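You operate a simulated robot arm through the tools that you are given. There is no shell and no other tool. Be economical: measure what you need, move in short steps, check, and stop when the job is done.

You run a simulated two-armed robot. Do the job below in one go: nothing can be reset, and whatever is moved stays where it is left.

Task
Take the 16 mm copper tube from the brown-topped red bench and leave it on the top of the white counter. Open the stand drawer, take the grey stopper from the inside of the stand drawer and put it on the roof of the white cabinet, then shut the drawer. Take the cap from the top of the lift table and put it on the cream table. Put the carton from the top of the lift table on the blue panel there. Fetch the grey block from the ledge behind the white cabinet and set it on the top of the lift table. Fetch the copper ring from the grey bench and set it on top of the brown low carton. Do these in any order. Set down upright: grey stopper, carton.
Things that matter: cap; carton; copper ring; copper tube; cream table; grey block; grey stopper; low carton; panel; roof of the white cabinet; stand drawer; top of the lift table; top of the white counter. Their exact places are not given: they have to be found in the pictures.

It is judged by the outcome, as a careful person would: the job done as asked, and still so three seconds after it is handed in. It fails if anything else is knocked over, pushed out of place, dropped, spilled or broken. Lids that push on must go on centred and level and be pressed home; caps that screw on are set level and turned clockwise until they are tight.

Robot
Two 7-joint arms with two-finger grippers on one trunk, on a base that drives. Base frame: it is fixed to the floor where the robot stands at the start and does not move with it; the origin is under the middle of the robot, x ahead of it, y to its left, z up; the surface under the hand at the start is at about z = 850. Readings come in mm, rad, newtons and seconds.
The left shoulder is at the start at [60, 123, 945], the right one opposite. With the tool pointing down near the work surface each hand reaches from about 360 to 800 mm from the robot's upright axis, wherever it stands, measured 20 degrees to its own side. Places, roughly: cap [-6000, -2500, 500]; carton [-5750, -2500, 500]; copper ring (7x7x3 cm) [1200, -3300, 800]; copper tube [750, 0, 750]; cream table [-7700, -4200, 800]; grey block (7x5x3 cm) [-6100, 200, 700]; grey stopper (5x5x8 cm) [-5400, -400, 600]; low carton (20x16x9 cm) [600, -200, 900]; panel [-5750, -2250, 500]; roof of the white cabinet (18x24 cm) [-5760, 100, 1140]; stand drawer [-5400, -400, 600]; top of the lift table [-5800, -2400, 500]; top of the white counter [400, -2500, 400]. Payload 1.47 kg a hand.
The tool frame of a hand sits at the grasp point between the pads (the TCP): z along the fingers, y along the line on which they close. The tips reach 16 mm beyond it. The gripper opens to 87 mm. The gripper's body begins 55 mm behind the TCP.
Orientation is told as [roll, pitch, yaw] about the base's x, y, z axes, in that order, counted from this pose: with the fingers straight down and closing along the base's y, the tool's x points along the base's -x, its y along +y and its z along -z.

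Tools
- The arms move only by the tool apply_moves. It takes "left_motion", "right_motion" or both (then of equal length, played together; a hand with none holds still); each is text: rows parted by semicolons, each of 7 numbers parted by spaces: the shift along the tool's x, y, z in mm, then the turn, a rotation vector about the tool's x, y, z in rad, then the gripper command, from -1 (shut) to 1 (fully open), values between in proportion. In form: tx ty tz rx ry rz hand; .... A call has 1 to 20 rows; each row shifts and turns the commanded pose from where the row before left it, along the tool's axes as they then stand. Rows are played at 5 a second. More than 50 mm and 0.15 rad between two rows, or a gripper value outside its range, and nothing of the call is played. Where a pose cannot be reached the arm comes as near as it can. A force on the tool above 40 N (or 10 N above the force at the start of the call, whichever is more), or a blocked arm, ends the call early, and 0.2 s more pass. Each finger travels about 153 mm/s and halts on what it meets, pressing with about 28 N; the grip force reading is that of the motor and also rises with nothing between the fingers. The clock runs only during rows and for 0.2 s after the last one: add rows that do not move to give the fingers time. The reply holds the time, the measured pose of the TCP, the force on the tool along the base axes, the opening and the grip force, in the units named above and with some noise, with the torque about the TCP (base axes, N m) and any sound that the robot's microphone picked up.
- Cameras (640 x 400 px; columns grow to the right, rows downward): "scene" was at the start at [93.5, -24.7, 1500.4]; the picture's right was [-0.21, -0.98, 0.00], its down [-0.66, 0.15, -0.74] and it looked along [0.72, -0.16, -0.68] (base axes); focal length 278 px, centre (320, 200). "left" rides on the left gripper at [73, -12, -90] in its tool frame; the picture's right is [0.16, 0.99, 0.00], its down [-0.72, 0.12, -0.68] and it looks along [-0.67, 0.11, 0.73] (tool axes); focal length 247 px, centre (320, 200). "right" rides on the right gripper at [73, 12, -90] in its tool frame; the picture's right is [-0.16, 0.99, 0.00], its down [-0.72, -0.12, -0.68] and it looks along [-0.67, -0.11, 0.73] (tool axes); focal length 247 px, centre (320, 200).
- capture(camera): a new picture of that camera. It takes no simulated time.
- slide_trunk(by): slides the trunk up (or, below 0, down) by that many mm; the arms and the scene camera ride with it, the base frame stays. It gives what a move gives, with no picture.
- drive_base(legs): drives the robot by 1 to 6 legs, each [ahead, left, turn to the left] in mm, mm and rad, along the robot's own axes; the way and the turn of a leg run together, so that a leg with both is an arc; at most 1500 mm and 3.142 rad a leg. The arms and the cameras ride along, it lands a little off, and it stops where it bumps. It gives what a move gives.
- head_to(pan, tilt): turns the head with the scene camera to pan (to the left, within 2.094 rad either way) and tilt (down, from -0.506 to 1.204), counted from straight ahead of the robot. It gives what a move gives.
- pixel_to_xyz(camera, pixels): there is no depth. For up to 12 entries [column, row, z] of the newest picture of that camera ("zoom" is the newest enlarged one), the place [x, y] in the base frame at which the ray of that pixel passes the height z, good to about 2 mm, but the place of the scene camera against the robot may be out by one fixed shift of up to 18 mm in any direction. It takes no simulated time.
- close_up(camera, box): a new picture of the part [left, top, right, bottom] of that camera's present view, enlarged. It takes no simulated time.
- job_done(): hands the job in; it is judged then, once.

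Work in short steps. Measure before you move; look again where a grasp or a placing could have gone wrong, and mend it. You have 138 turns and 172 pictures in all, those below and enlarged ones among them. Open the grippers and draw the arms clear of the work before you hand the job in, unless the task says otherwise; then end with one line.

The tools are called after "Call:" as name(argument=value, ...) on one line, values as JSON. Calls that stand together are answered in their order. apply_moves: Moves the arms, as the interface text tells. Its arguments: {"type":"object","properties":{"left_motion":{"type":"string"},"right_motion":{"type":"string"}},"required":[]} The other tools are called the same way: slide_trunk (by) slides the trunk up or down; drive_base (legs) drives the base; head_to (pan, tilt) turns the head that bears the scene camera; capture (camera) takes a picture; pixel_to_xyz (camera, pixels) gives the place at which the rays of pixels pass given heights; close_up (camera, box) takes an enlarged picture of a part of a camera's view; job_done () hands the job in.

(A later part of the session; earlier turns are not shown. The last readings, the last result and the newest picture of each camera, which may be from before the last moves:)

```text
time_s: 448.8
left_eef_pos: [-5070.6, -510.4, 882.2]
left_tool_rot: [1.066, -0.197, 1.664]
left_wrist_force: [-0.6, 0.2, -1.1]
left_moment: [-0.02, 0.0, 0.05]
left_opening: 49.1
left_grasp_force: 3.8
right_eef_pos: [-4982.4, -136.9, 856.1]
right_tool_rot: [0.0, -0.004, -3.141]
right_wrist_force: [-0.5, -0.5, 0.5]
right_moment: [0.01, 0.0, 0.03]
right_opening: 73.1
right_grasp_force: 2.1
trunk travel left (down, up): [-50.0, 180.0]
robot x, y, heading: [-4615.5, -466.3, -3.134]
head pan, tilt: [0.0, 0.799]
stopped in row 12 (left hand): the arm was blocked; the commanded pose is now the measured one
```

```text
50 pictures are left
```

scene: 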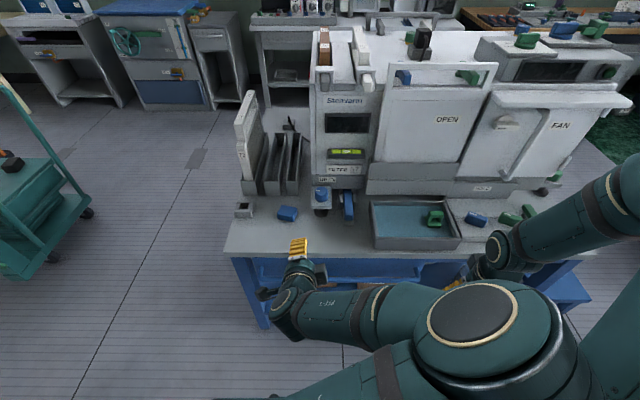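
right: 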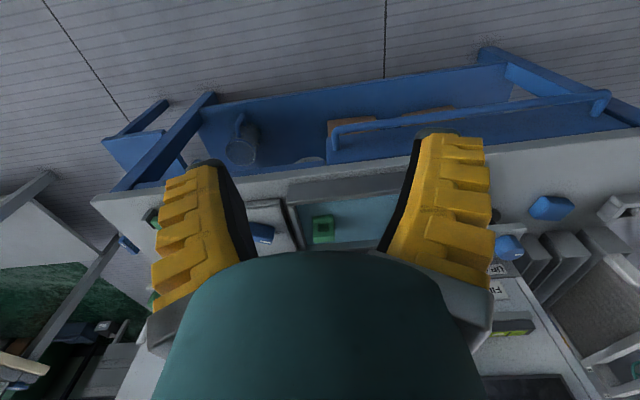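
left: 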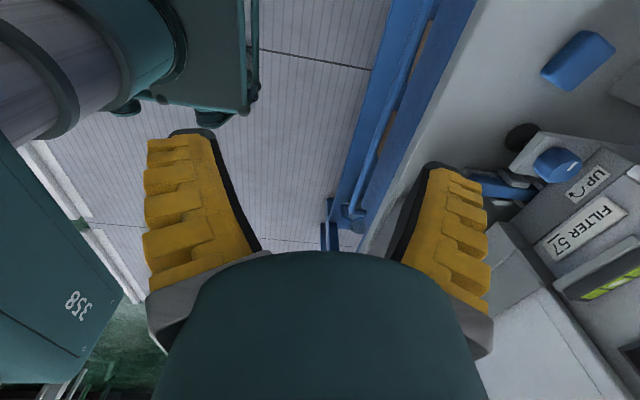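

The hand stopped at about 61° of tilt, which is enough. I lower it to a point in front of the bar (-5100,-510,631) and untwist 0.217 about the tool axis.

Call:
apply_moves(left_motion="7.75 -33.6 24.3 0 0 0 0; 7.75 -33.6 24.3 0 0 0 0; 7.75 -33.6 24.3 0 0 0 0; 7.75 -33.6 24.3 0 0 0 0; 7.75 -33.6 24.3 0 0 0 0; 7.75 -33.6 24.3 0 0 0 0; 0 0 0 0 0 0.11 0; 0 0 0 0 0 0.107 0; 0 0 0 0 0 0 0")

Call:
capture(camera="scene")

Call:
capture(camera="left")

```text
time_s: 450.8
left_eef_pos: [-5101.9, -511.7, 630.6]
left_tool_rot: [1.076, -0.002, 1.556]
left_wrist_force: [-0.1, 0.1, -0.8]
left_moment: [-0.01, 0.01, 0.0]
left_opening: 49.2
left_grasp_force: 4.5
right_eef_pos: [-4982.4, -136.3, 856.5]
right_tool_rot: [0.001, -0.001, -3.138]
right_wrist_force: [0.7, 0.1, -0.3]
right_moment: [-0.02, 0.01, -0.02]
right_opening: 73.2
right_grasp_force: 2.7
trunk travel left (down, up): [-50.0, 180.0]
robot x, y, heading: [-4616.7, -465.2, -3.135]
head pan, tilt: [0.0, 0.799]
```

```text
49 pictures are left
```

scene: 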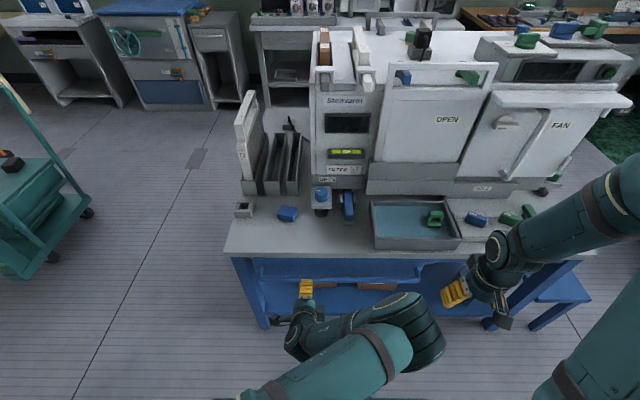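

```text
48 pictures are left
```

left: 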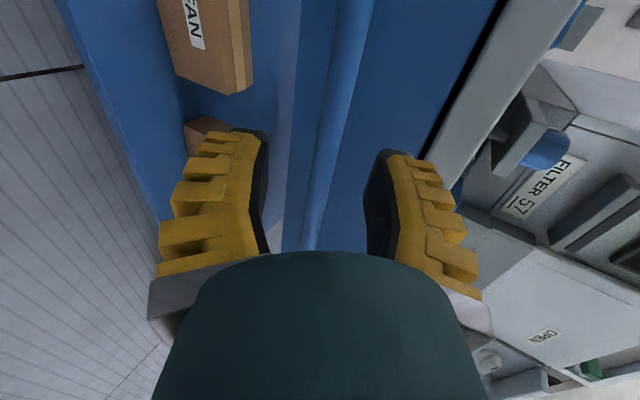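

The bar is centred between the fingers in the left view. I advance along the fingers by about 72 mm and close on the bar.

Call:
apply_moves(left_motion="0 0 20 0 0 0 0; 0 0 20 0 0 0 0; 0 0 15 0 0 0 0; 0 0 10 0 0 0 0; 0 0 8 0 0 0 0; 0 0 0 0 0 0 0")

Call:
capture(camera="left")

```text
time_s: 452.2
left_eef_pos: [-5164.7, -509.0, 596.8]
left_tool_rot: [1.074, -0.005, 1.559]
left_wrist_force: [-0.5, -0.1, -0.2]
left_moment: [-0.01, -0.04, -0.04]
left_opening: 49.1
left_grasp_force: 3.4
right_eef_pos: [-4983.1, -136.9, 856.3]
right_tool_rot: [-0.001, 0.0, -3.141]
right_wrist_force: [0.0, -0.1, -0.5]
right_moment: [-0.02, 0.0, 0.01]
right_opening: 73.1
right_grasp_force: 2.7
trunk travel left (down, up): [-50.0, 180.0]
robot x, y, heading: [-4616.1, -467.8, -3.129]
head pan, tilt: [0.0, 0.799]
```

```text
47 pictures are left
```

left: 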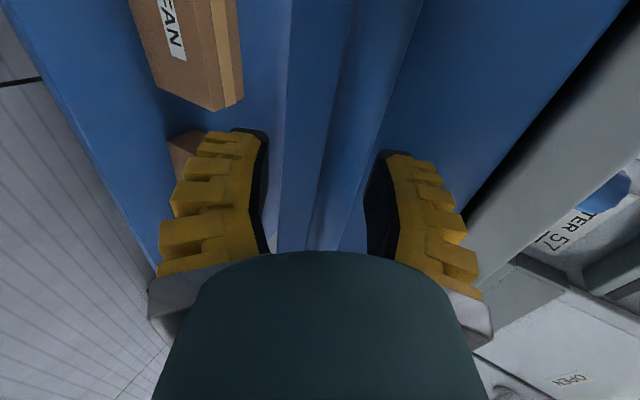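

The bar lies between the pads. I close and check the grip, then pull the drawer 40 mm toward the robot.

Call:
apply_moves(left_motion="0 0 0 0 0 0 -1; 0 0 0 0 0 0 -1; 0 0 0 0 0 0 -1; 0 0 0 0 0 0 -1; 0 -4.7 -8.8 0 0 0 -1; 0 -4.7 -8.8 0 0 0 -1; 0 -4.7 -8.8 0 0 0 -1; 0 -4.7 -8.8 0 0 0 -1; 0 0 0 0 0 0 -1")

Call:
capture(camera="scene")

```text
time_s: 454.2
left_eef_pos: [-5124.5, -509.7, 595.2]
left_tool_rot: [1.073, -0.005, 1.556]
left_wrist_force: [-0.2, 3.9, -11.9]
left_moment: [-0.03, 0.28, 0.06]
left_opening: 0.0
left_grasp_force: 29.1
right_eef_pos: [-4983.8, -135.6, 855.8]
right_tool_rot: [0.001, -0.001, -3.141]
right_wrist_force: [-0.3, -0.1, 0.8]
right_moment: [0.02, 0.0, 0.0]
right_opening: 73.3
right_grasp_force: 2.3
trunk travel left (down, up): [-50.0, 180.0]
robot x, y, heading: [-4620.3, -467.4, -3.135]
head pan, tilt: [0.0, 0.799]
```

```text
46 pictures are left
```

scene: 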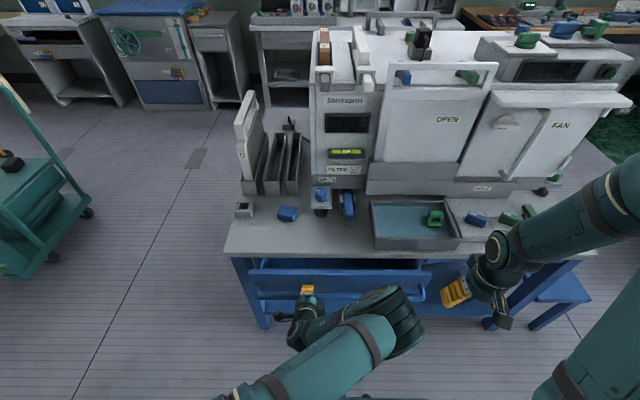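

The drawer is opening (dark gap at rows 262-270) though the fingers read fully closed, so they may be hooking the bar. I check with the left camera.

Call:
capture(camera="left")

Call:
close_up(camera="scene", box=[220, 230, 440, 340])

```text
45 pictures are left
```

left: 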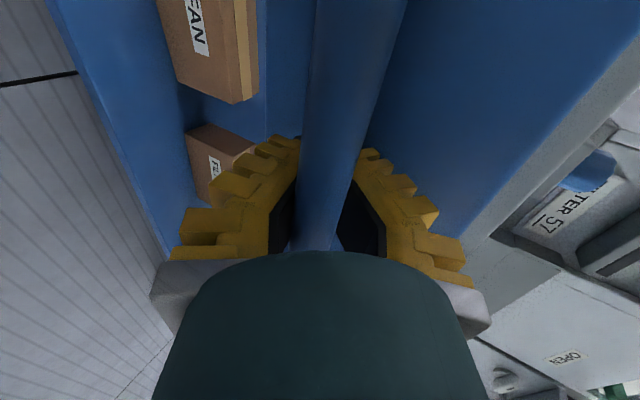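

```text
2.91 times, centred on (330, 285) of scene
```

zoom: 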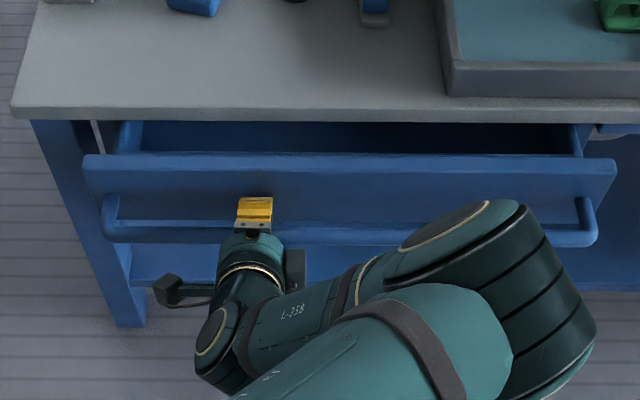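

The bar is hooked inside the closed fingers, so the pull is secure. I open the drawer further by driving the base back 200 mm.

Call:
drive_base(legs=[[-200, 0, 0]])

Call:
capture(camera="scene")

```text
time_s: 455.8
left_eef_pos: [-4924.2, -509.7, 595.5]
left_tool_rot: [1.076, -0.007, 1.562]
left_wrist_force: [0.1, -1.7, -4.5]
left_moment: [-0.04, 0.09, 0.03]
left_opening: 5.8
left_grasp_force: 28.8
right_eef_pos: [-4783.2, -134.4, 856.1]
right_tool_rot: [-0.002, -0.002, -3.138]
right_wrist_force: [-1.1, -0.8, 0.5]
right_moment: [0.0, -0.01, -0.01]
right_opening: 73.2
right_grasp_force: 2.5
trunk travel left (down, up): [-50.0, 180.0]
robot x, y, heading: [-4414.0, -463.0, -3.133]
head pan, tilt: [0.0, 0.799]
```

```text
43 pictures are left
```

scene: 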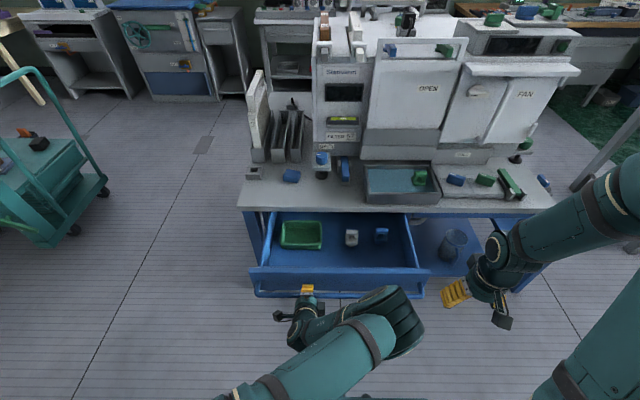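

The drawer is open and shows a grey stopper at (352,237), beside a green tray and a blue item. I enlarge and measure it.

Call:
close_up(camera="scene", box=[260, 200, 440, 300])

Call:
pixel_to_xyz(camera="scene", pixels=[[352, 237, 600], [352, 232, 630], [352, 245, 560], [381, 235, 590], [345, 272, 640], [345, 212, 690]])

Call:
capture(camera="right")

```text
3.56 times, centred on (350, 250) of scene
```

zoom: 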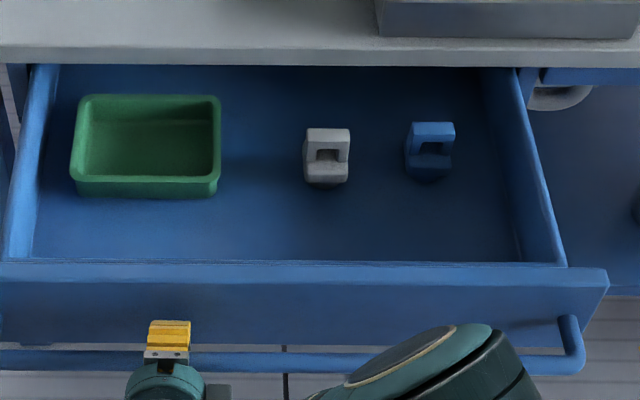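

```text
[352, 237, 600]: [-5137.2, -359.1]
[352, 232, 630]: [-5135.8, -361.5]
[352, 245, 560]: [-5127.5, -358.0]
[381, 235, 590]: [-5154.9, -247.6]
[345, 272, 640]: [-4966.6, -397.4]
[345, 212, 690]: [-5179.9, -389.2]
```

```text
41 pictures are left
```

right: 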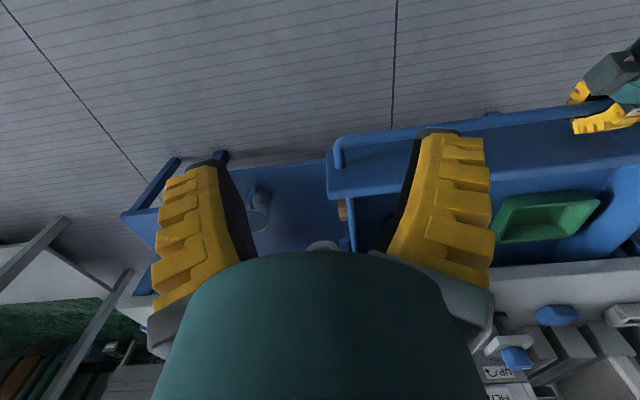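

The stopper stands at about (-5133,-360) with an arch handle on top. I release the bar with the left hand and withdraw it up and to the left so the right arm can come in.

Call:
apply_moves(left_motion="0 0 0 0 0 0 0; 0 0 0 0 0 0 0; 0 0 0 0 0 0 0; 0 0 -20 0 0 0 0; 0 0 -25 0 0 0 0; 0 0 -25 0 0 0 0; 25 26.4 -14.2 0 0 0 0; 25 26.4 -14.2 0 0 0 0; 25 26.4 -14.2 0 0 0 0; 25 26.4 -14.2 0 0 0 0; 25 26.4 -14.2 0 0 0 0; 25 26.4 -14.2 0 0 0 0; 10 26.4 -14.2 0 0 0 0; 10 26.4 -14.2 0 0 0 0")

Call:
capture(camera="scene")

```text
time_s: 458.8
left_eef_pos: [-4893.8, -684.1, 853.3]
left_tool_rot: [1.073, -0.005, 1.558]
left_wrist_force: [-0.3, 0.0, 0.4]
left_moment: [0.0, -0.02, -0.01]
left_opening: 49.2
left_grasp_force: 4.1
left hand out of reach, approached as far as the arm can: row 12, 13, 14
right_eef_pos: [-4783.9, -135.2, 857.9]
right_tool_rot: [-0.001, -0.002, -3.139]
right_wrist_force: [0.2, 0.0, -0.1]
right_moment: [0.01, 0.0, 0.04]
right_opening: 73.1
right_grasp_force: 2.6
trunk travel left (down, up): [-50.0, 180.0]
robot x, y, heading: [-4415.5, -465.5, -3.133]
head pan, tilt: [0.0, 0.799]
```

```text
40 pictures are left
```

scene: 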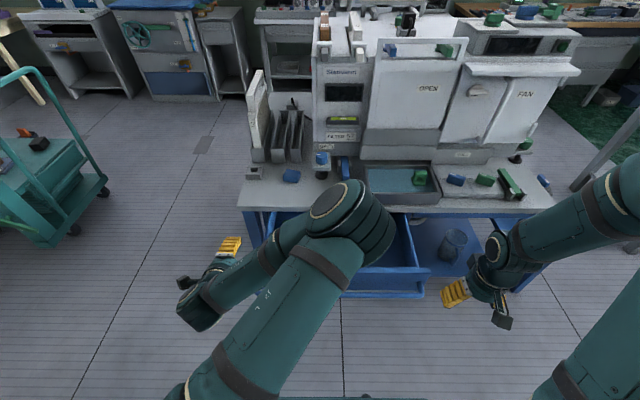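

The left elbow swung over the drawer. I rotate the left hand back to pointing down, which should bring the elbow out to the side again.

Call:
apply_moves(left_motion="0 0 0 0.134 0 0 0; 0 0 0 0.134 0 0 0; 0 0 0 0.134 0 0 0; 0 0 0 0.134 0 0 0; 0 0 0 0.134 0 0 0; 0 0 0 0.134 0 0 0; 0 0 0 0.134 0 0 0; 0 0 0 0.13 0 0 0; 0 -20 -20 0 0 0 0; 0 -30 -30 0 0 0 0; 0 -30 -30 0 0 0 0; 0 -10 -10 0 0 0 0")

Call:
capture(camera="scene")

```text
time_s: 461.4
left_eef_pos: [-4803.7, -686.5, 940.6]
left_tool_rot: [0.007, -0.005, 1.56]
left_wrist_force: [0.1, -0.2, 0.0]
left_moment: [0.02, 0.02, 0.0]
left_opening: 49.4
left_grasp_force: 3.9
right_eef_pos: [-4782.8, -134.8, 857.1]
right_tool_rot: [-0.001, -0.001, -3.137]
right_wrist_force: [0.1, -0.3, 0.3]
right_moment: [-0.01, -0.03, 0.0]
right_opening: 73.2
right_grasp_force: 2.3
trunk travel left (down, up): [-50.0, 180.0]
robot x, y, heading: [-4413.6, -465.2, -3.131]
head pan, tilt: [0.0, 0.799]
```

```text
39 pictures are left
```

scene: 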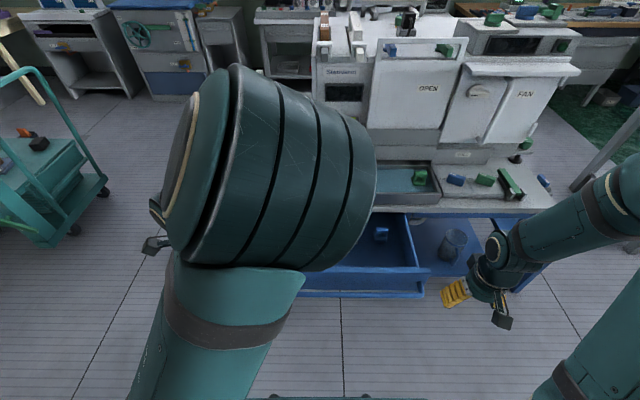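

The left elbow is now high and out of the drawer area, though it hides part of the view. I bring the right hand over the drawer: forward first, then sideways to above the stopper.

Call:
apply_moves(right_motion="-42 0 0 0 0 0 0.9; -42 0 0 0 0 0 0.9; -42 0 0 0 0 0 0.9; -42 0 0 0 0 0 0.9; -42 0 0 0 0 0 0.9; -42 0 0 0 0 0 0.9; -42 0 0 0 0 0 0.9; -30 20 0 0 0 0 0.9; 0 40 0 0 0 0 0.9; 0 40 0 0 0 0 0.9; 0 40 0 0 0 0 0.9; 0 40 0 0 0 0 0.9; 0 40 0 0 0 0 0.9; 0 0 0 0 0 0 0.9")

Call:
capture(camera="right")

```text
time_s: 464.4
left_eef_pos: [-4804.4, -686.2, 940.4]
left_tool_rot: [0.006, -0.004, 1.559]
left_wrist_force: [0.4, -0.2, 1.0]
left_moment: [0.02, -0.01, -0.01]
left_opening: 48.9
left_grasp_force: 3.6
right_eef_pos: [-5107.3, -355.1, 858.0]
right_tool_rot: [-0.001, -0.002, -3.139]
right_wrist_force: [-0.2, 0.5, 0.5]
right_moment: [0.05, -0.01, -0.03]
right_opening: 83.6
right_grasp_force: 0.7
trunk travel left (down, up): [-50.0, 180.0]
robot x, y, heading: [-4417.9, -461.9, -3.136]
head pan, tilt: [0.0, 0.799]
```

```text
38 pictures are left
```

right: 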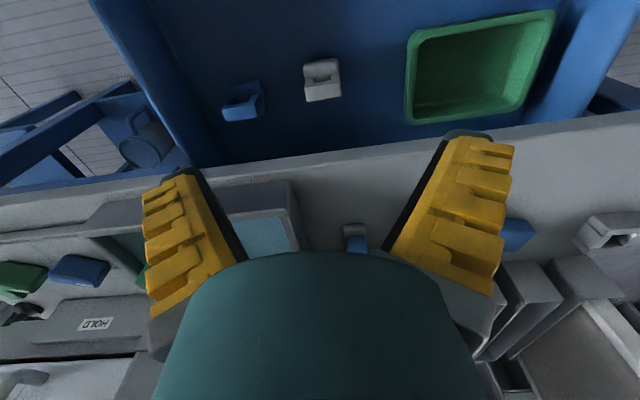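

The stopper is at (322,80) in the right view. I compute its place and enlarge for its orientation.

Call:
pixel_to_xyz(camera="right", pixels=[[322, 66, 630], [322, 66, 600], [322, 66, 570], [322, 98, 560], [306, 80, 600], [339, 80, 600], [322, 80, 600], [235, 165, 690]])

Call:
close_up(camera="right", box=[270, 40, 380, 120])

```text
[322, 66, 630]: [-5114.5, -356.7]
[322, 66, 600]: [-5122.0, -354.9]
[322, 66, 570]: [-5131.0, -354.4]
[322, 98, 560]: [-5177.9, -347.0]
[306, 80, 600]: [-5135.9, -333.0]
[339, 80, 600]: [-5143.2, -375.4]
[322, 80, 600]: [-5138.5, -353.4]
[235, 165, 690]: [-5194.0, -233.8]
```

```text
5.00 times, centred on (325, 80) of right
```

zoom: 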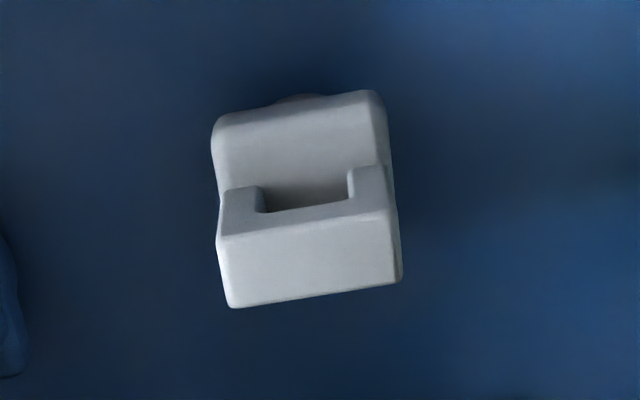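

The stopper centre is about (-5138,-356), 45 mm wide in y, top near 630. I shift 31 mm forward and descend to z≈604 with the gripper at partial opening.

Call:
apply_moves(right_motion="-31 1 0 0 0 0 0.6; 0 0 45 0 0 0 0.6; 0 0 45 0 0 0 0.6; 0 0 45 0 0 0 0.6; 0 0 45 0 0 0 0.6; 0 0 30 0 0 0 0.6; 0 0 20 0 0 0 0.6; 0 0 0 0 0 0 0.6")

Call:
capture(camera="right")

```text
time_s: 466.2
left_eef_pos: [-4805.4, -686.7, 941.1]
left_tool_rot: [0.007, -0.005, 1.56]
left_wrist_force: [-0.2, -0.7, 0.4]
left_moment: [-0.02, -0.02, 0.02]
left_opening: 48.9
left_grasp_force: 3.4
right_eef_pos: [-5139.3, -358.1, 628.3]
right_tool_rot: [-0.001, -0.001, -3.137]
right_wrist_force: [0.3, 0.5, -0.2]
right_moment: [0.02, -0.01, -0.03]
right_opening: 73.0
right_grasp_force: 2.5
trunk travel left (down, up): [-50.0, 180.0]
robot x, y, heading: [-4415.7, -464.7, -3.132]
head pan, tilt: [0.0, 0.799]
```

```text
36 pictures are left
```

right: 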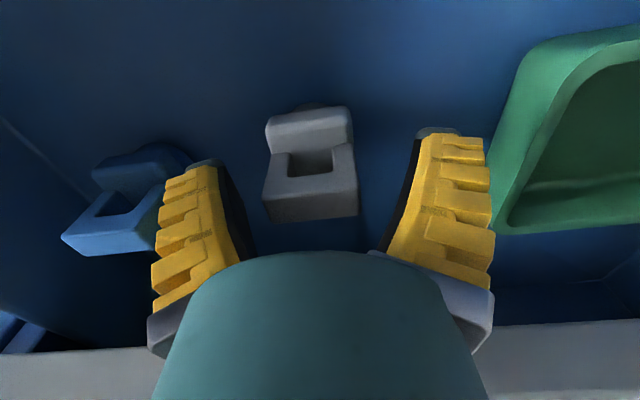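

The left finger would pass close to the blue item, so I narrow the opening to about 58 mm, shift 4 mm, and descend 26 mm.

Call:
apply_moves(right_motion="0 -4 0 0 0 0 0.22; 0 0 0 0 0 0 0.22; 0 0 8 0 0 0 0.22; 0 0 8 0 0 0 0.22; 0 0 10 0 0 0 0.22; 0 0 0 0 0 0 0.22")

Call:
capture(camera="right")

```text
time_s: 467.6
left_eef_pos: [-4805.2, -686.8, 940.1]
left_tool_rot: [0.007, -0.005, 1.56]
left_wrist_force: [-0.1, 0.5, 0.2]
left_moment: [0.01, 0.02, -0.02]
left_opening: 49.3
left_grasp_force: 4.2
right_eef_pos: [-5130.2, -351.2, 603.2]
right_tool_rot: [0.0, -0.008, -3.138]
right_wrist_force: [-0.9, -3.1, 6.4]
right_moment: [-0.02, 0.03, 0.03]
right_opening: 59.8
right_grasp_force: 4.3
right hand out of reach, approached as far as the arm can: row 5
trunk travel left (down, up): [-50.0, 180.0]
robot x, y, heading: [-4414.7, -467.7, -3.135]
head pan, tilt: [0.0, 0.799]
```

```text
35 pictures are left
```

right: 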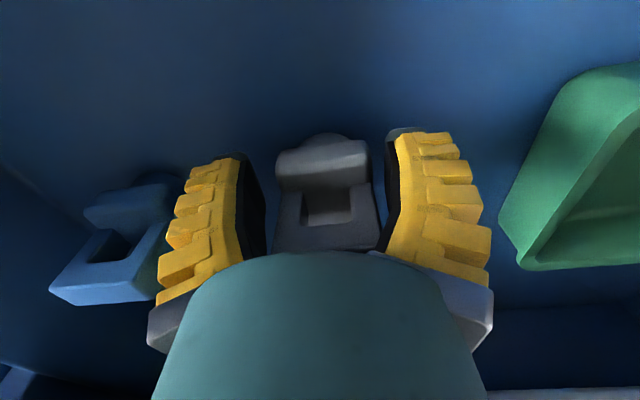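

The stopper is between the pads; a small contact force shows, so I do not go lower. I close and lift gently.

Call:
apply_moves(right_motion="0 0 0 0 0 0 -1; 0 0 0 0 0 0 -1; 0 0 0 0 0 0 -1; 0 0 0 0 0 0 -1; 0 0 -10 0 0 0 -1; 0 0 -20 0 0 0 -1; 0 0 -30 0 0 0 -1; 0 0 0 0 0 0 -1")

Call:
capture(camera="right")

```text
time_s: 469.4
left_eef_pos: [-4805.5, -686.2, 940.8]
left_tool_rot: [0.008, -0.004, 1.56]
left_wrist_force: [-1.1, 0.1, -0.3]
left_moment: [0.0, 0.0, 0.02]
left_opening: 49.1
left_grasp_force: 4.2
right_eef_pos: [-5129.9, -350.2, 661.4]
right_tool_rot: [0.0, -0.002, -3.136]
right_wrist_force: [-0.1, 0.9, -0.2]
right_moment: [-0.02, 0.01, -0.04]
right_opening: 44.7
right_grasp_force: 28.1
trunk travel left (down, up): [-50.0, 180.0]
robot x, y, heading: [-4418.6, -463.0, -3.133]
head pan, tilt: [0.0, 0.799]
```

```text
34 pictures are left
```

right: 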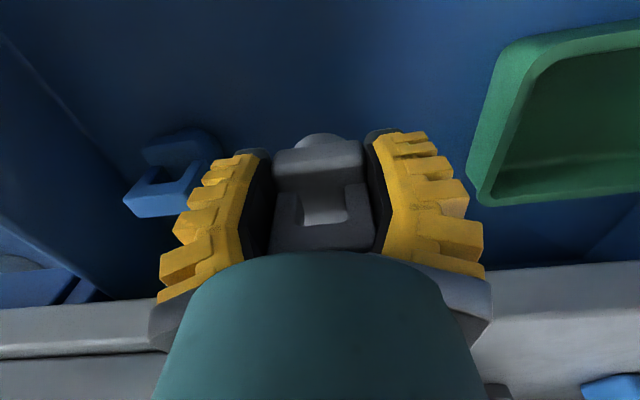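

The stopper is held upright (44.7 mm). I take it back along the way it came while turning the left hand for pushing the drawer shut.

Call:
apply_moves(right_motion="0 0 -40 0 0 0 -1; 0 0 -40 0 0 0 -1; 0 0 -40 0 0 0 -1; 0 0 -40 0 0 0 -1; 0 0 -45 0 0 0 -1; 0 -43 0 0 0 0 -1; 0 -43 0 0 0 0 -1; 0 -43 0 0 0 0 -1; 0 -43 0 0 0 0 -1; 0 -43 0 0 0 0 -1; 42 0 0 0 0 0 -1; 42 0 0 0 0 0 -1; 42 0 0 0 0 0 -1; 42 0 0 0 0 0 -1; 42 0 0 0 0 0 -1; 42 0 0 0 0 0 -1; 42 0 0 0 0 0 -1", left_motion="0 0 0 0 0 -0.143 -1; 0 0 0 0 0 -0.143 -1; 0 0 0 0 0 -0.143 -1; 0 0 0 0 0 -0.143 -1; 0 0 0 0 0 -0.143 -1; 0 0 0 0 0 -0.143 -1; 0 0 0 0 0 -0.143 -1; 0 0 0 0 0 -0.143 -1; 0 0 0 0 0 -0.143 -1; 0 0 0 0 0 -0.143 -1; 0 0 0 0 0 -0.14 -1; 0 0 0 0 0 0 -1; 0 0 0 0 0 0 -1; 0 0 0 0 0 0 -1; 0 0 0 0 0 0 -1; 0 0 0 0 0 0 -1; 0 0 0 0 0 0 -1")

Call:
capture(camera="scene")

```text
time_s: 473.0
left_eef_pos: [-4804.6, -686.6, 940.3]
left_tool_rot: [-0.006, -0.006, 3.129]
left_wrist_force: [-0.6, -0.4, 0.6]
left_moment: [-0.04, -0.02, -0.01]
left_opening: 0.2
left_grasp_force: 27.7
right_eef_pos: [-4834.7, -134.6, 866.5]
right_tool_rot: [0.0, -0.003, -3.137]
right_wrist_force: [1.1, -0.4, -0.2]
right_moment: [0.0, -0.02, -0.01]
right_opening: 44.1
right_grasp_force: 27.9
trunk travel left (down, up): [-50.0, 180.0]
robot x, y, heading: [-4422.9, -466.2, -3.134]
head pan, tilt: [0.0, 0.799]
```

```text
33 pictures are left
```

scene: 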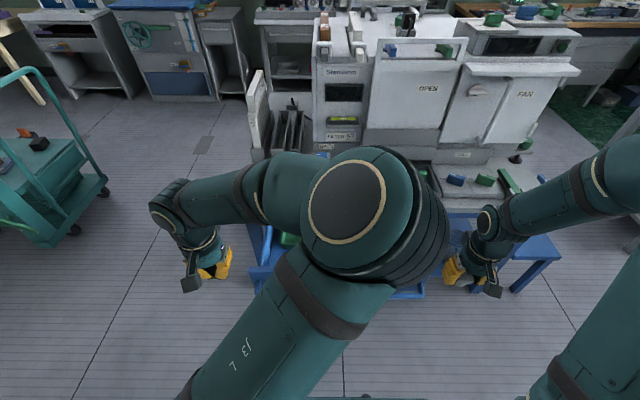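

The hands are clear of the drawer. I lower the closed left hand in front of the bar at (-4865,-560,600) to push the drawer.

Call:
apply_moves(left_motion="-7.5 -15.9 42.5 0 0 0 -1; -7.5 -15.9 42.5 0 0 0 -1; -7.5 -15.9 42.5 0 0 0 -1; -7.5 -15.9 42.5 0 0 0 -1; -7.5 -15.9 42.5 0 0 0 -1; -7.5 -15.9 42.5 0 0 0 -1; -7.5 -15.9 42.5 0 0 0 -1; -7.5 -15.9 42.5 0 0 0 -1; 0 0 0 0 0 0 -1")

Call:
capture(camera="left")

Call:
capture(camera="scene")

```text
time_s: 475.0
left_eef_pos: [-4865.5, -557.0, 602.0]
left_tool_rot: [-0.005, -0.007, 3.128]
left_wrist_force: [0.2, 0.2, -0.3]
left_moment: [0.0, 0.0, -0.02]
left_opening: 0.0
left_grasp_force: 28.0
right_eef_pos: [-4836.6, -133.9, 867.7]
right_tool_rot: [-0.001, -0.003, -3.138]
right_wrist_force: [-0.4, -0.5, -2.0]
right_moment: [0.04, 0.0, -0.01]
right_opening: 44.1
right_grasp_force: 27.9
trunk travel left (down, up): [-50.0, 180.0]
robot x, y, heading: [-4418.1, -461.7, -3.129]
head pan, tilt: [0.0, 0.799]
```

```text
32 pictures are left
```

left: 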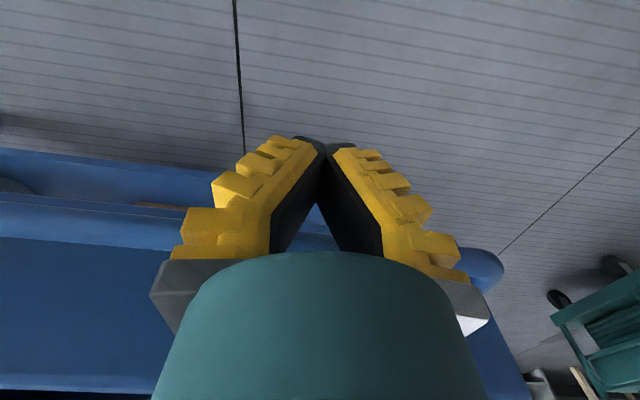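

```text
31 pictures are left
```

scene: 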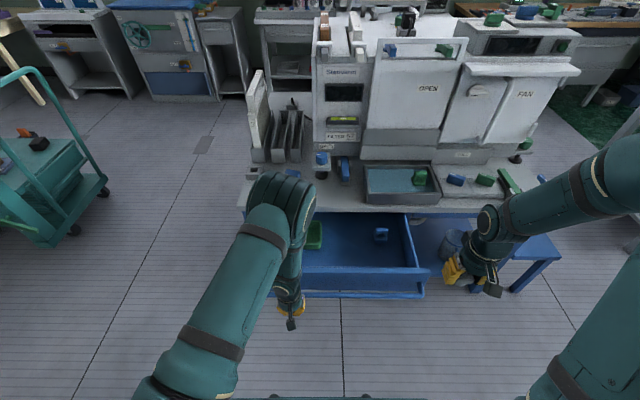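

The closed fingers are just east of the bar. I drive ahead 200 mm to push the drawer, then check.

Call:
drive_base(legs=[[200, 0, 0]])

Call:
capture(camera="scene")

```text
time_s: 476.6
left_eef_pos: [-5067.5, -557.5, 601.8]
left_tool_rot: [-0.006, -0.005, 3.128]
left_wrist_force: [0.2, 0.3, -0.3]
left_moment: [-0.01, -0.02, 0.0]
left_opening: 0.2
left_grasp_force: 28.4
right_eef_pos: [-5035.6, -135.6, 867.4]
right_tool_rot: [0.0, -0.002, -3.139]
right_wrist_force: [0.7, -1.4, -0.3]
right_moment: [0.03, -0.01, 0.0]
right_opening: 43.9
right_grasp_force: 28.8
trunk travel left (down, up): [-50.0, 180.0]
robot x, y, heading: [-4614.8, -467.7, -3.135]
head pan, tilt: [0.0, 0.799]
```

```text
30 pictures are left
```

scene: 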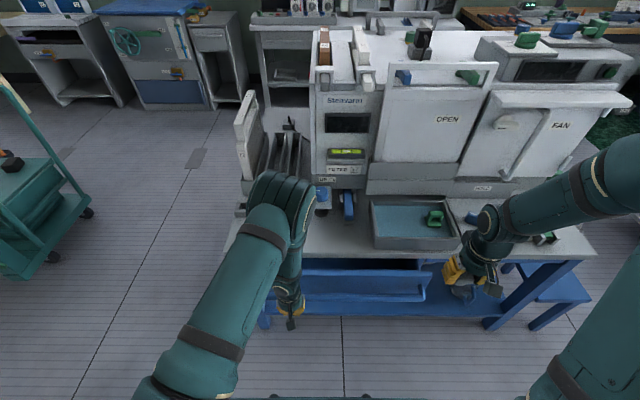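

The drawer is nearly shut. I push the rest with the arm in small rows until it meets its stop.

Call:
apply_moves(left_motion="-20 0 0 0 0 0 -1; -20 0 0 0 0 0 -1; -15 0 0 0 0 0 -1; -6 0 0 0 0 0 -1; -6 0 0 0 0 0 -1; -6 0 0 0 0 0 -1; -6 0 0 0 0 0 -1; -6 0 0 0 0 0 -1; -6 0 0 0 0 0 -1; -6 0 0 0 0 0 -1; -6 0 0 0 0 0 -1")

Call:
close_up(camera="scene", box=[220, 210, 460, 340])

```text
time_s: 478.3
left_eef_pos: [-5138.4, -555.9, 599.2]
left_tool_rot: [-0.009, 0.016, 3.128]
left_wrist_force: [10.8, 0.5, 1.6]
left_moment: [-0.03, 0.13, 0.13]
left_opening: 0.2
left_grasp_force: 27.8
right_eef_pos: [-5034.6, -136.1, 867.5]
right_tool_rot: [0.0, -0.001, -3.139]
right_wrist_force: [-0.7, 0.8, -1.0]
right_moment: [0.0, -0.03, -0.01]
right_opening: 44.0
right_grasp_force: 28.4
trunk travel left (down, up): [-50.0, 180.0]
robot x, y, heading: [-4616.2, -468.0, -3.129]
head pan, tilt: [0.0, 0.799]
stopped in row 8 (left hand): the force on the tool passed its limit at 46 N (the readings are from after the stop); the commanded pose is now the measured one
```

```text
2.67 times, centred on (340, 275) of scene
```

zoom: 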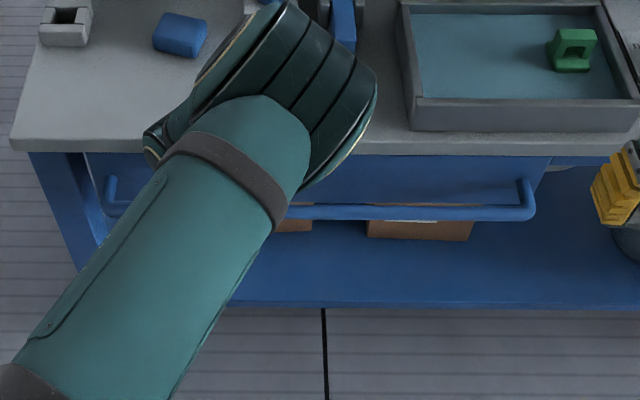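

The drawer met its stop and is flush. I withdraw the left hand back and up, and look at the cabinet roof.

Call:
apply_moves(left_motion="30 0 0 0 0 0 -0.5; 40 0 0 0 0 0 -0.5; 40 0 0 0 0 0 -0.5; 0 10 -45 0 0 0 -0.5; 0 10 -45 0 0 0 -0.5; 0 10 -45 0 0 0 -0.5; 0 10 -45 0 0 0 -0.5; 0 10 -45 0 0 0 -0.5; 0 10 -45 0 0 0 -0.5; 0 10 -45 0 0 0 -0.5")

Call:
slide_trunk(by=180)

Call:
head_to(pan=-0.35, tilt=0.5)

Call:
capture(camera="scene")

```text
time_s: 480.5
left_eef_pos: [-5032.8, -630.1, 916.1]
left_tool_rot: [-0.009, 0.011, 3.128]
left_wrist_force: [0.3, -0.5, 0.3]
left_moment: [-0.01, -0.02, -0.01]
left_opening: 28.3
left_grasp_force: 4.4
right_eef_pos: [-5035.7, -135.8, 867.3]
right_tool_rot: [-0.001, -0.005, -3.139]
right_wrist_force: [-0.1, -0.1, -0.7]
right_moment: [-0.03, -0.01, -0.03]
right_opening: 43.9
right_grasp_force: 28.3
trunk travel left (down, up): [-50.0, 180.0]
robot x, y, heading: [-4617.8, -466.2, -3.131]
head pan, tilt: [0.0, 0.799]
```

```text
time_s: 482.5
left_eef_pos: [-5034.4, -629.8, 1095.3]
left_tool_rot: [-0.008, 0.009, 3.128]
left_wrist_force: [0.4, -0.3, -0.4]
left_moment: [0.0, 0.03, 0.0]
left_opening: 28.3
left_grasp_force: 4.6
right_eef_pos: [-5034.2, -134.5, 1045.8]
right_tool_rot: [0.0, -0.003, -3.139]
right_wrist_force: [0.3, 0.0, -1.3]
right_moment: [-0.03, 0.01, 0.01]
right_opening: 43.8
right_grasp_force: 27.9
trunk travel left (down, up): [-230.0, 0.0]
robot x, y, heading: [-4614.9, -468.7, -3.138]
head pan, tilt: [0.0, 0.799]
```

```text
time_s: 483.4
left_eef_pos: [-5033.8, -630.7, 1095.5]
left_tool_rot: [-0.009, 0.01, 3.127]
left_wrist_force: [-0.2, -0.5, -0.1]
left_moment: [0.0, 0.0, -0.04]
left_opening: 28.2
left_grasp_force: 4.5
right_eef_pos: [-5034.5, -135.0, 1047.0]
right_tool_rot: [0.0, -0.002, -3.141]
right_wrist_force: [0.6, 0.0, -0.5]
right_moment: [-0.02, -0.03, 0.02]
right_opening: 43.6
right_grasp_force: 27.6
trunk travel left (down, up): [-230.0, 0.0]
robot x, y, heading: [-4619.2, -466.8, -3.131]
head pan, tilt: [-0.351, 0.499]
```

```text
28 pictures are left
```

scene: 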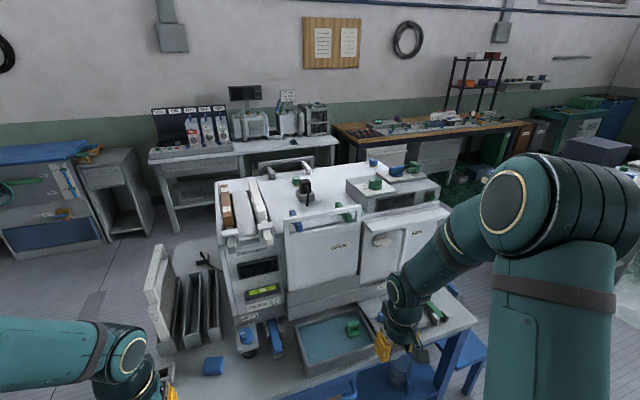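

I enlarge the roof and compute positions at z≈1140 for its features.

Call:
close_up(camera="scene", box=[200, 140, 460, 300])

Call:
pixel_to_xyz(camera="scene", pixels=[[304, 195, 1140], [297, 183, 1140], [374, 166, 1140], [345, 188, 1140], [330, 180, 1140], [355, 205, 1140], [285, 220, 1140], [258, 180, 1140], [340, 165, 1140], [372, 160, 1140], [268, 225, 1140]])

```text
2.46 times, centred on (330, 220) of scene
```

zoom: 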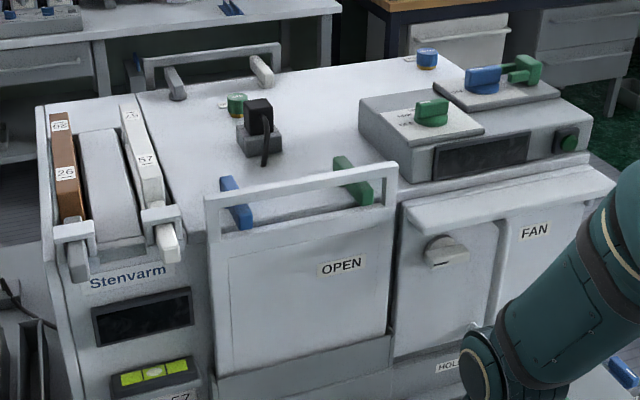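

```text
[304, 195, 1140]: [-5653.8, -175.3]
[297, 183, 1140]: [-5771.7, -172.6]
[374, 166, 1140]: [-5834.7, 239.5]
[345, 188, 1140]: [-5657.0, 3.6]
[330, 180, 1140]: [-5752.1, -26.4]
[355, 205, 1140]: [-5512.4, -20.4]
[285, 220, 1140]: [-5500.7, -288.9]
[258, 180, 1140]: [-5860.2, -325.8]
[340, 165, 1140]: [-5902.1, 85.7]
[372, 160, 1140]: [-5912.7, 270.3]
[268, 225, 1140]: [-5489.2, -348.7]
```

The free part of the roof is around (-5780,90), best reached from the west side. I drive back around through the south passage with the stopper raised, and turn to face east.

Call:
drive_base(legs=[[-150, 0, 0], [0, 1010, 0], [1490, 0, 0], [650, 0, 0], [0, -1450, 0], [0, 0, 3.14]])

Call:
head_to(pan=0, tilt=0.55)

Call:
capture(camera="scene")

```text
time_s: 523.6
left_eef_pos: [-6215.4, 114.7, 1096.6]
left_tool_rot: [-0.01, 0.01, -0.033]
left_wrist_force: [0.1, -0.4, -0.1]
left_moment: [0.01, -0.02, 0.02]
left_opening: 28.0
left_grasp_force: 5.0
right_eef_pos: [-6222.7, -381.4, 1046.4]
right_tool_rot: [-0.001, 0.0, -0.017]
right_wrist_force: [0.2, 0.4, -1.4]
right_moment: [0.01, 0.03, -0.01]
right_opening: 43.8
right_grasp_force: 28.0
trunk travel left (down, up): [-230.0, 0.0]
robot x, y, heading: [-6634.4, -39.8, -0.011]
head pan, tilt: [-0.351, 0.499]
```

```text
time_s: 524.5
left_eef_pos: [-6215.9, 113.7, 1095.1]
left_tool_rot: [-0.008, 0.01, -0.035]
left_wrist_force: [0.1, 0.5, -0.4]
left_moment: [0.01, 0.02, 0.0]
left_opening: 28.2
left_grasp_force: 4.7
right_eef_pos: [-6223.1, -381.0, 1046.4]
right_tool_rot: [0.002, -0.002, -0.017]
right_wrist_force: [0.4, 0.0, 0.2]
right_moment: [-0.02, 0.0, 0.0]
right_opening: 43.8
right_grasp_force: 27.7
trunk travel left (down, up): [-230.0, 0.0]
robot x, y, heading: [-6633.4, -41.6, -0.013]
head pan, tilt: [0.0, 0.55]
```

```text
26 pictures are left
```

scene: 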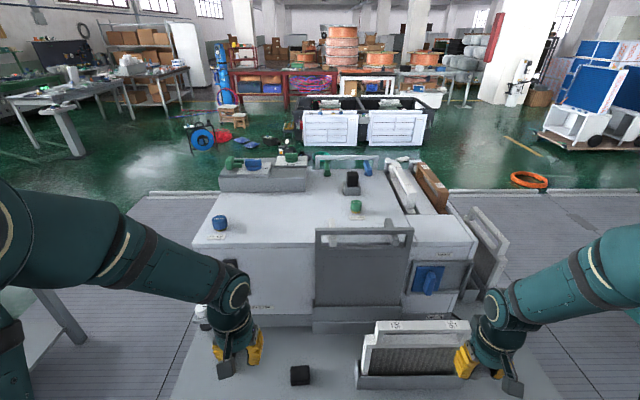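

The free roof patch is around (285,208). I compute positions there and the bench's west edge (row ~390).

Call:
pixel_to_xyz(camera="scene", pixels=[[285, 208, 1140], [220, 226, 1140], [356, 212, 1140], [260, 192, 1140], [310, 232, 1140], [270, 240, 1140], [170, 390, 690], [316, 230, 1140], [285, 208, 1100]])

Call:
close_up(camera="scene", box=[190, 140, 480, 340])

```text
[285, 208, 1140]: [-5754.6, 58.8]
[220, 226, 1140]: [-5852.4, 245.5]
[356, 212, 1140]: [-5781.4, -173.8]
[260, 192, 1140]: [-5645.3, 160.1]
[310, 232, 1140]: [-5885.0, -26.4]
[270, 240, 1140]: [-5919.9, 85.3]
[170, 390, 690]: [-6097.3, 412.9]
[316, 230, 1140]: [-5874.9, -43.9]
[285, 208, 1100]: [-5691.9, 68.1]
```

```text
2.00 times, centred on (335, 240) of scene
```

zoom: 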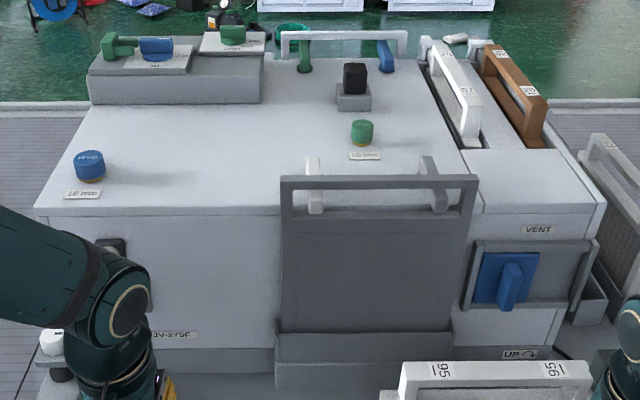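

I raise the right hand to z≈1250 so the stopper clears everything, then move the robot to about (-6500,180).

Call:
apply_moves(right_motion="0 0 -41 0 0 0 -1; 0 0 -41 0 0 0 -1; 0 0 -41 0 0 0 -1; 0 0 -41 0 0 0 -1; 0 0 -41 0 0 0 -1; 0 0 0 0 0 0 -1")

Call:
drive_base(legs=[[0, 220, 0.012], [130, 0, 0]])

Call:
capture(camera="scene")

```text
time_s: 525.9
left_eef_pos: [-6214.7, 114.0, 1095.4]
left_tool_rot: [-0.009, 0.012, -0.033]
left_wrist_force: [-0.2, 0.2, 0.1]
left_moment: [0.0, -0.02, 0.02]
left_opening: 28.3
left_grasp_force: 4.4
right_eef_pos: [-6222.8, -381.4, 1252.8]
right_tool_rot: [0.001, -0.003, -0.017]
right_wrist_force: [0.1, 0.2, -1.6]
right_moment: [0.0, 0.0, 0.05]
right_opening: 43.9
right_grasp_force: 27.7
trunk travel left (down, up): [-230.0, 0.0]
robot x, y, heading: [-6635.1, -40.3, -0.013]
head pan, tilt: [0.0, 0.55]
```

```text
time_s: 529.3
left_eef_pos: [-6087.2, 345.0, 1096.4]
left_tool_rot: [-0.01, 0.011, -0.019]
left_wrist_force: [-0.2, -0.7, -0.6]
left_moment: [-0.02, 0.03, -0.03]
left_opening: 28.1
left_grasp_force: 4.4
right_eef_pos: [-6089.3, -151.1, 1253.7]
right_tool_rot: [0.0, -0.001, -0.004]
right_wrist_force: [0.6, -0.8, -0.6]
right_moment: [0.03, 0.01, 0.01]
right_opening: 43.9
right_grasp_force: 28.1
trunk travel left (down, up): [-230.0, 0.0]
robot x, y, heading: [-6504.1, 182.7, 0.004]
head pan, tilt: [0.0, 0.55]
```

```text
24 pictures are left
```

scene: 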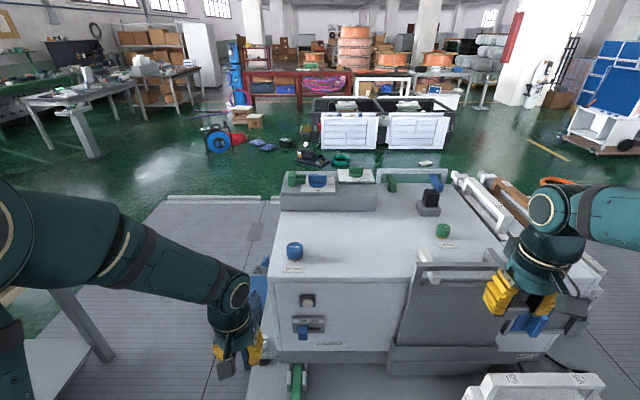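

The roof patch lies ahead between the blue and green knobs. I move the stopper sideways first to y≈90, then forward along the free lane to x≈-5790 at this height.

Call:
apply_moves(right_motion="0 40 0 0 0 0 -1; 0 40 0 0 0 0 -1; 0 40 0 0 0 0 -1; 0 40 0 0 0 0 -1; 0 40 0 0 0 0 -1; 0 41 0 0 0 0 -1; -43 0 0 0 0 0 -1; -43 0 0 0 0 0 -1; -43 0 0 0 0 0 -1; -43 0 0 0 0 0 -1; -43 0 0 0 0 0 -1; -43 0 0 0 0 0 -1; -41 0 0 0 0 0 -1; 0 0 0 0 0 0 -1")

Call:
capture(camera="right")

Call:
close_up(camera="scene", box=[240, 140, 520, 320])

```text
time_s: 532.3
left_eef_pos: [-6089.3, 343.7, 1095.4]
left_tool_rot: [-0.009, 0.01, -0.019]
left_wrist_force: [0.4, 0.5, 0.2]
left_moment: [0.03, -0.06, -0.01]
left_opening: 28.1
left_grasp_force: 4.7
right_eef_pos: [-5793.0, 89.3, 1256.9]
right_tool_rot: [0.001, -0.002, -0.002]
right_wrist_force: [-1.1, -1.3, -0.3]
right_moment: [0.01, 0.01, -0.01]
right_opening: 43.8
right_grasp_force: 28.3
trunk travel left (down, up): [-230.0, 0.0]
robot x, y, heading: [-6506.6, 181.8, 0.002]
head pan, tilt: [0.0, 0.55]
```

```text
23 pictures are left
```

right: 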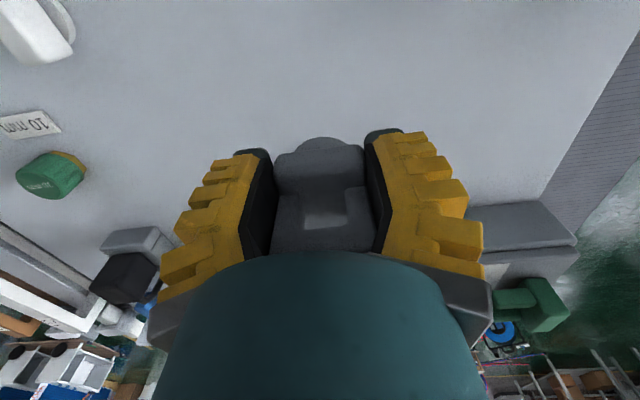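

```text
2.22 times, centred on (380, 230) of scene
```

zoom: 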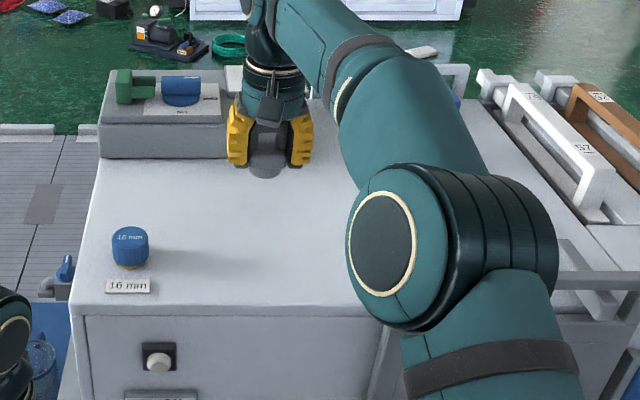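

The stopper is over the free roof patch. I lower it 35 mm, then in 3 mm rows until it touches.

Call:
apply_moves(right_motion="0 0 20 0 0 0 -1; 0 0 15 0 0 0 -1; 0 0 3 0 0 0 -1; 0 0 3 0 0 0 -1; 0 0 3 0 0 0 -1; 0 0 3 0 0 0 -1; 0 0 3 0 0 0 -1; 0 0 3 0 0 0 -1; 0 0 3 0 0 0 -1; 0 0 3 0 0 0 -1; 0 0 3 0 0 0 -1; 0 0 3 0 0 0 -1; 0 0 3 0 0 0 -1; 0 0 3 0 0 0 -1; 0 0 0 0 0 0 -1")

Call:
close_up(camera="scene", box=[280, 150, 420, 250])

```text
time_s: 535.5
left_eef_pos: [-6088.7, 343.7, 1096.8]
left_tool_rot: [-0.009, 0.011, -0.019]
left_wrist_force: [-0.1, 1.0, 0.1]
left_moment: [-0.03, 0.02, 0.0]
left_opening: 27.9
left_grasp_force: 4.8
right_eef_pos: [-5787.7, 88.1, 1183.3]
right_tool_rot: [-0.001, -0.003, -0.004]
right_wrist_force: [0.2, 0.4, -0.7]
right_moment: [-0.01, 0.0, 0.0]
right_opening: 44.1
right_grasp_force: 28.0
trunk travel left (down, up): [-230.0, 0.0]
robot x, y, heading: [-6506.9, 182.7, 0.005]
head pan, tilt: [0.0, 0.55]
```

```text
4.00 times, centred on (350, 200) of scene
```

zoom: 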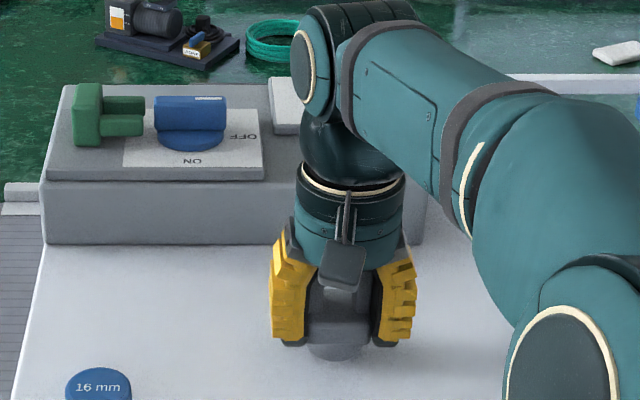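

The stopper's round foot is just above the roof. I continue lowering in 2.5 mm rows.

Call:
apply_moves(right_motion="0 0 2.5 0 0 0 -1; 0 0 2.5 0 0 0 -1; 0 0 2.5 0 0 0 -1; 0 0 2.5 0 0 0 -1; 0 0 2.5 0 0 0 -1; 0 0 2.5 0 0 0 -1; 0 0 2.5 0 0 0 -1; 0 0 2.5 0 0 0 -1; 0 0 0 0 0 0 -1")

Call:
close_up(camera="scene", box=[280, 150, 420, 250])

```text
time_s: 537.0
left_eef_pos: [-6089.0, 344.3, 1097.2]
left_tool_rot: [-0.01, 0.008, -0.019]
left_wrist_force: [0.2, -0.8, 0.1]
left_moment: [0.01, 0.01, -0.02]
left_opening: 27.9
left_grasp_force: 4.8
right_eef_pos: [-5789.4, 89.1, 1174.7]
right_tool_rot: [0.004, -0.016, -0.006]
right_wrist_force: [-7.8, -0.4, 13.1]
right_moment: [-0.1, 0.33, -0.03]
right_opening: 46.3
right_grasp_force: 28.2
trunk travel left (down, up): [-230.0, 0.0]
robot x, y, heading: [-6502.9, 185.7, 0.005]
head pan, tilt: [0.0, 0.55]
stopped in row 7 (right hand): the force on the tool passed its limit at 43 N (the readings are from after the stop); the commanded pose is now the measured one
```

```text
4.00 times, centred on (350, 200) of scene
```

zoom: 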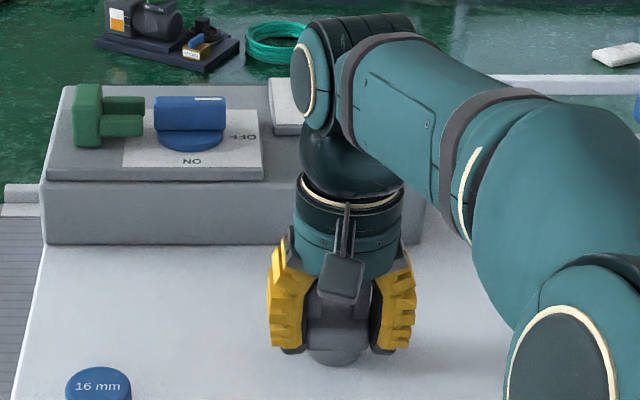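

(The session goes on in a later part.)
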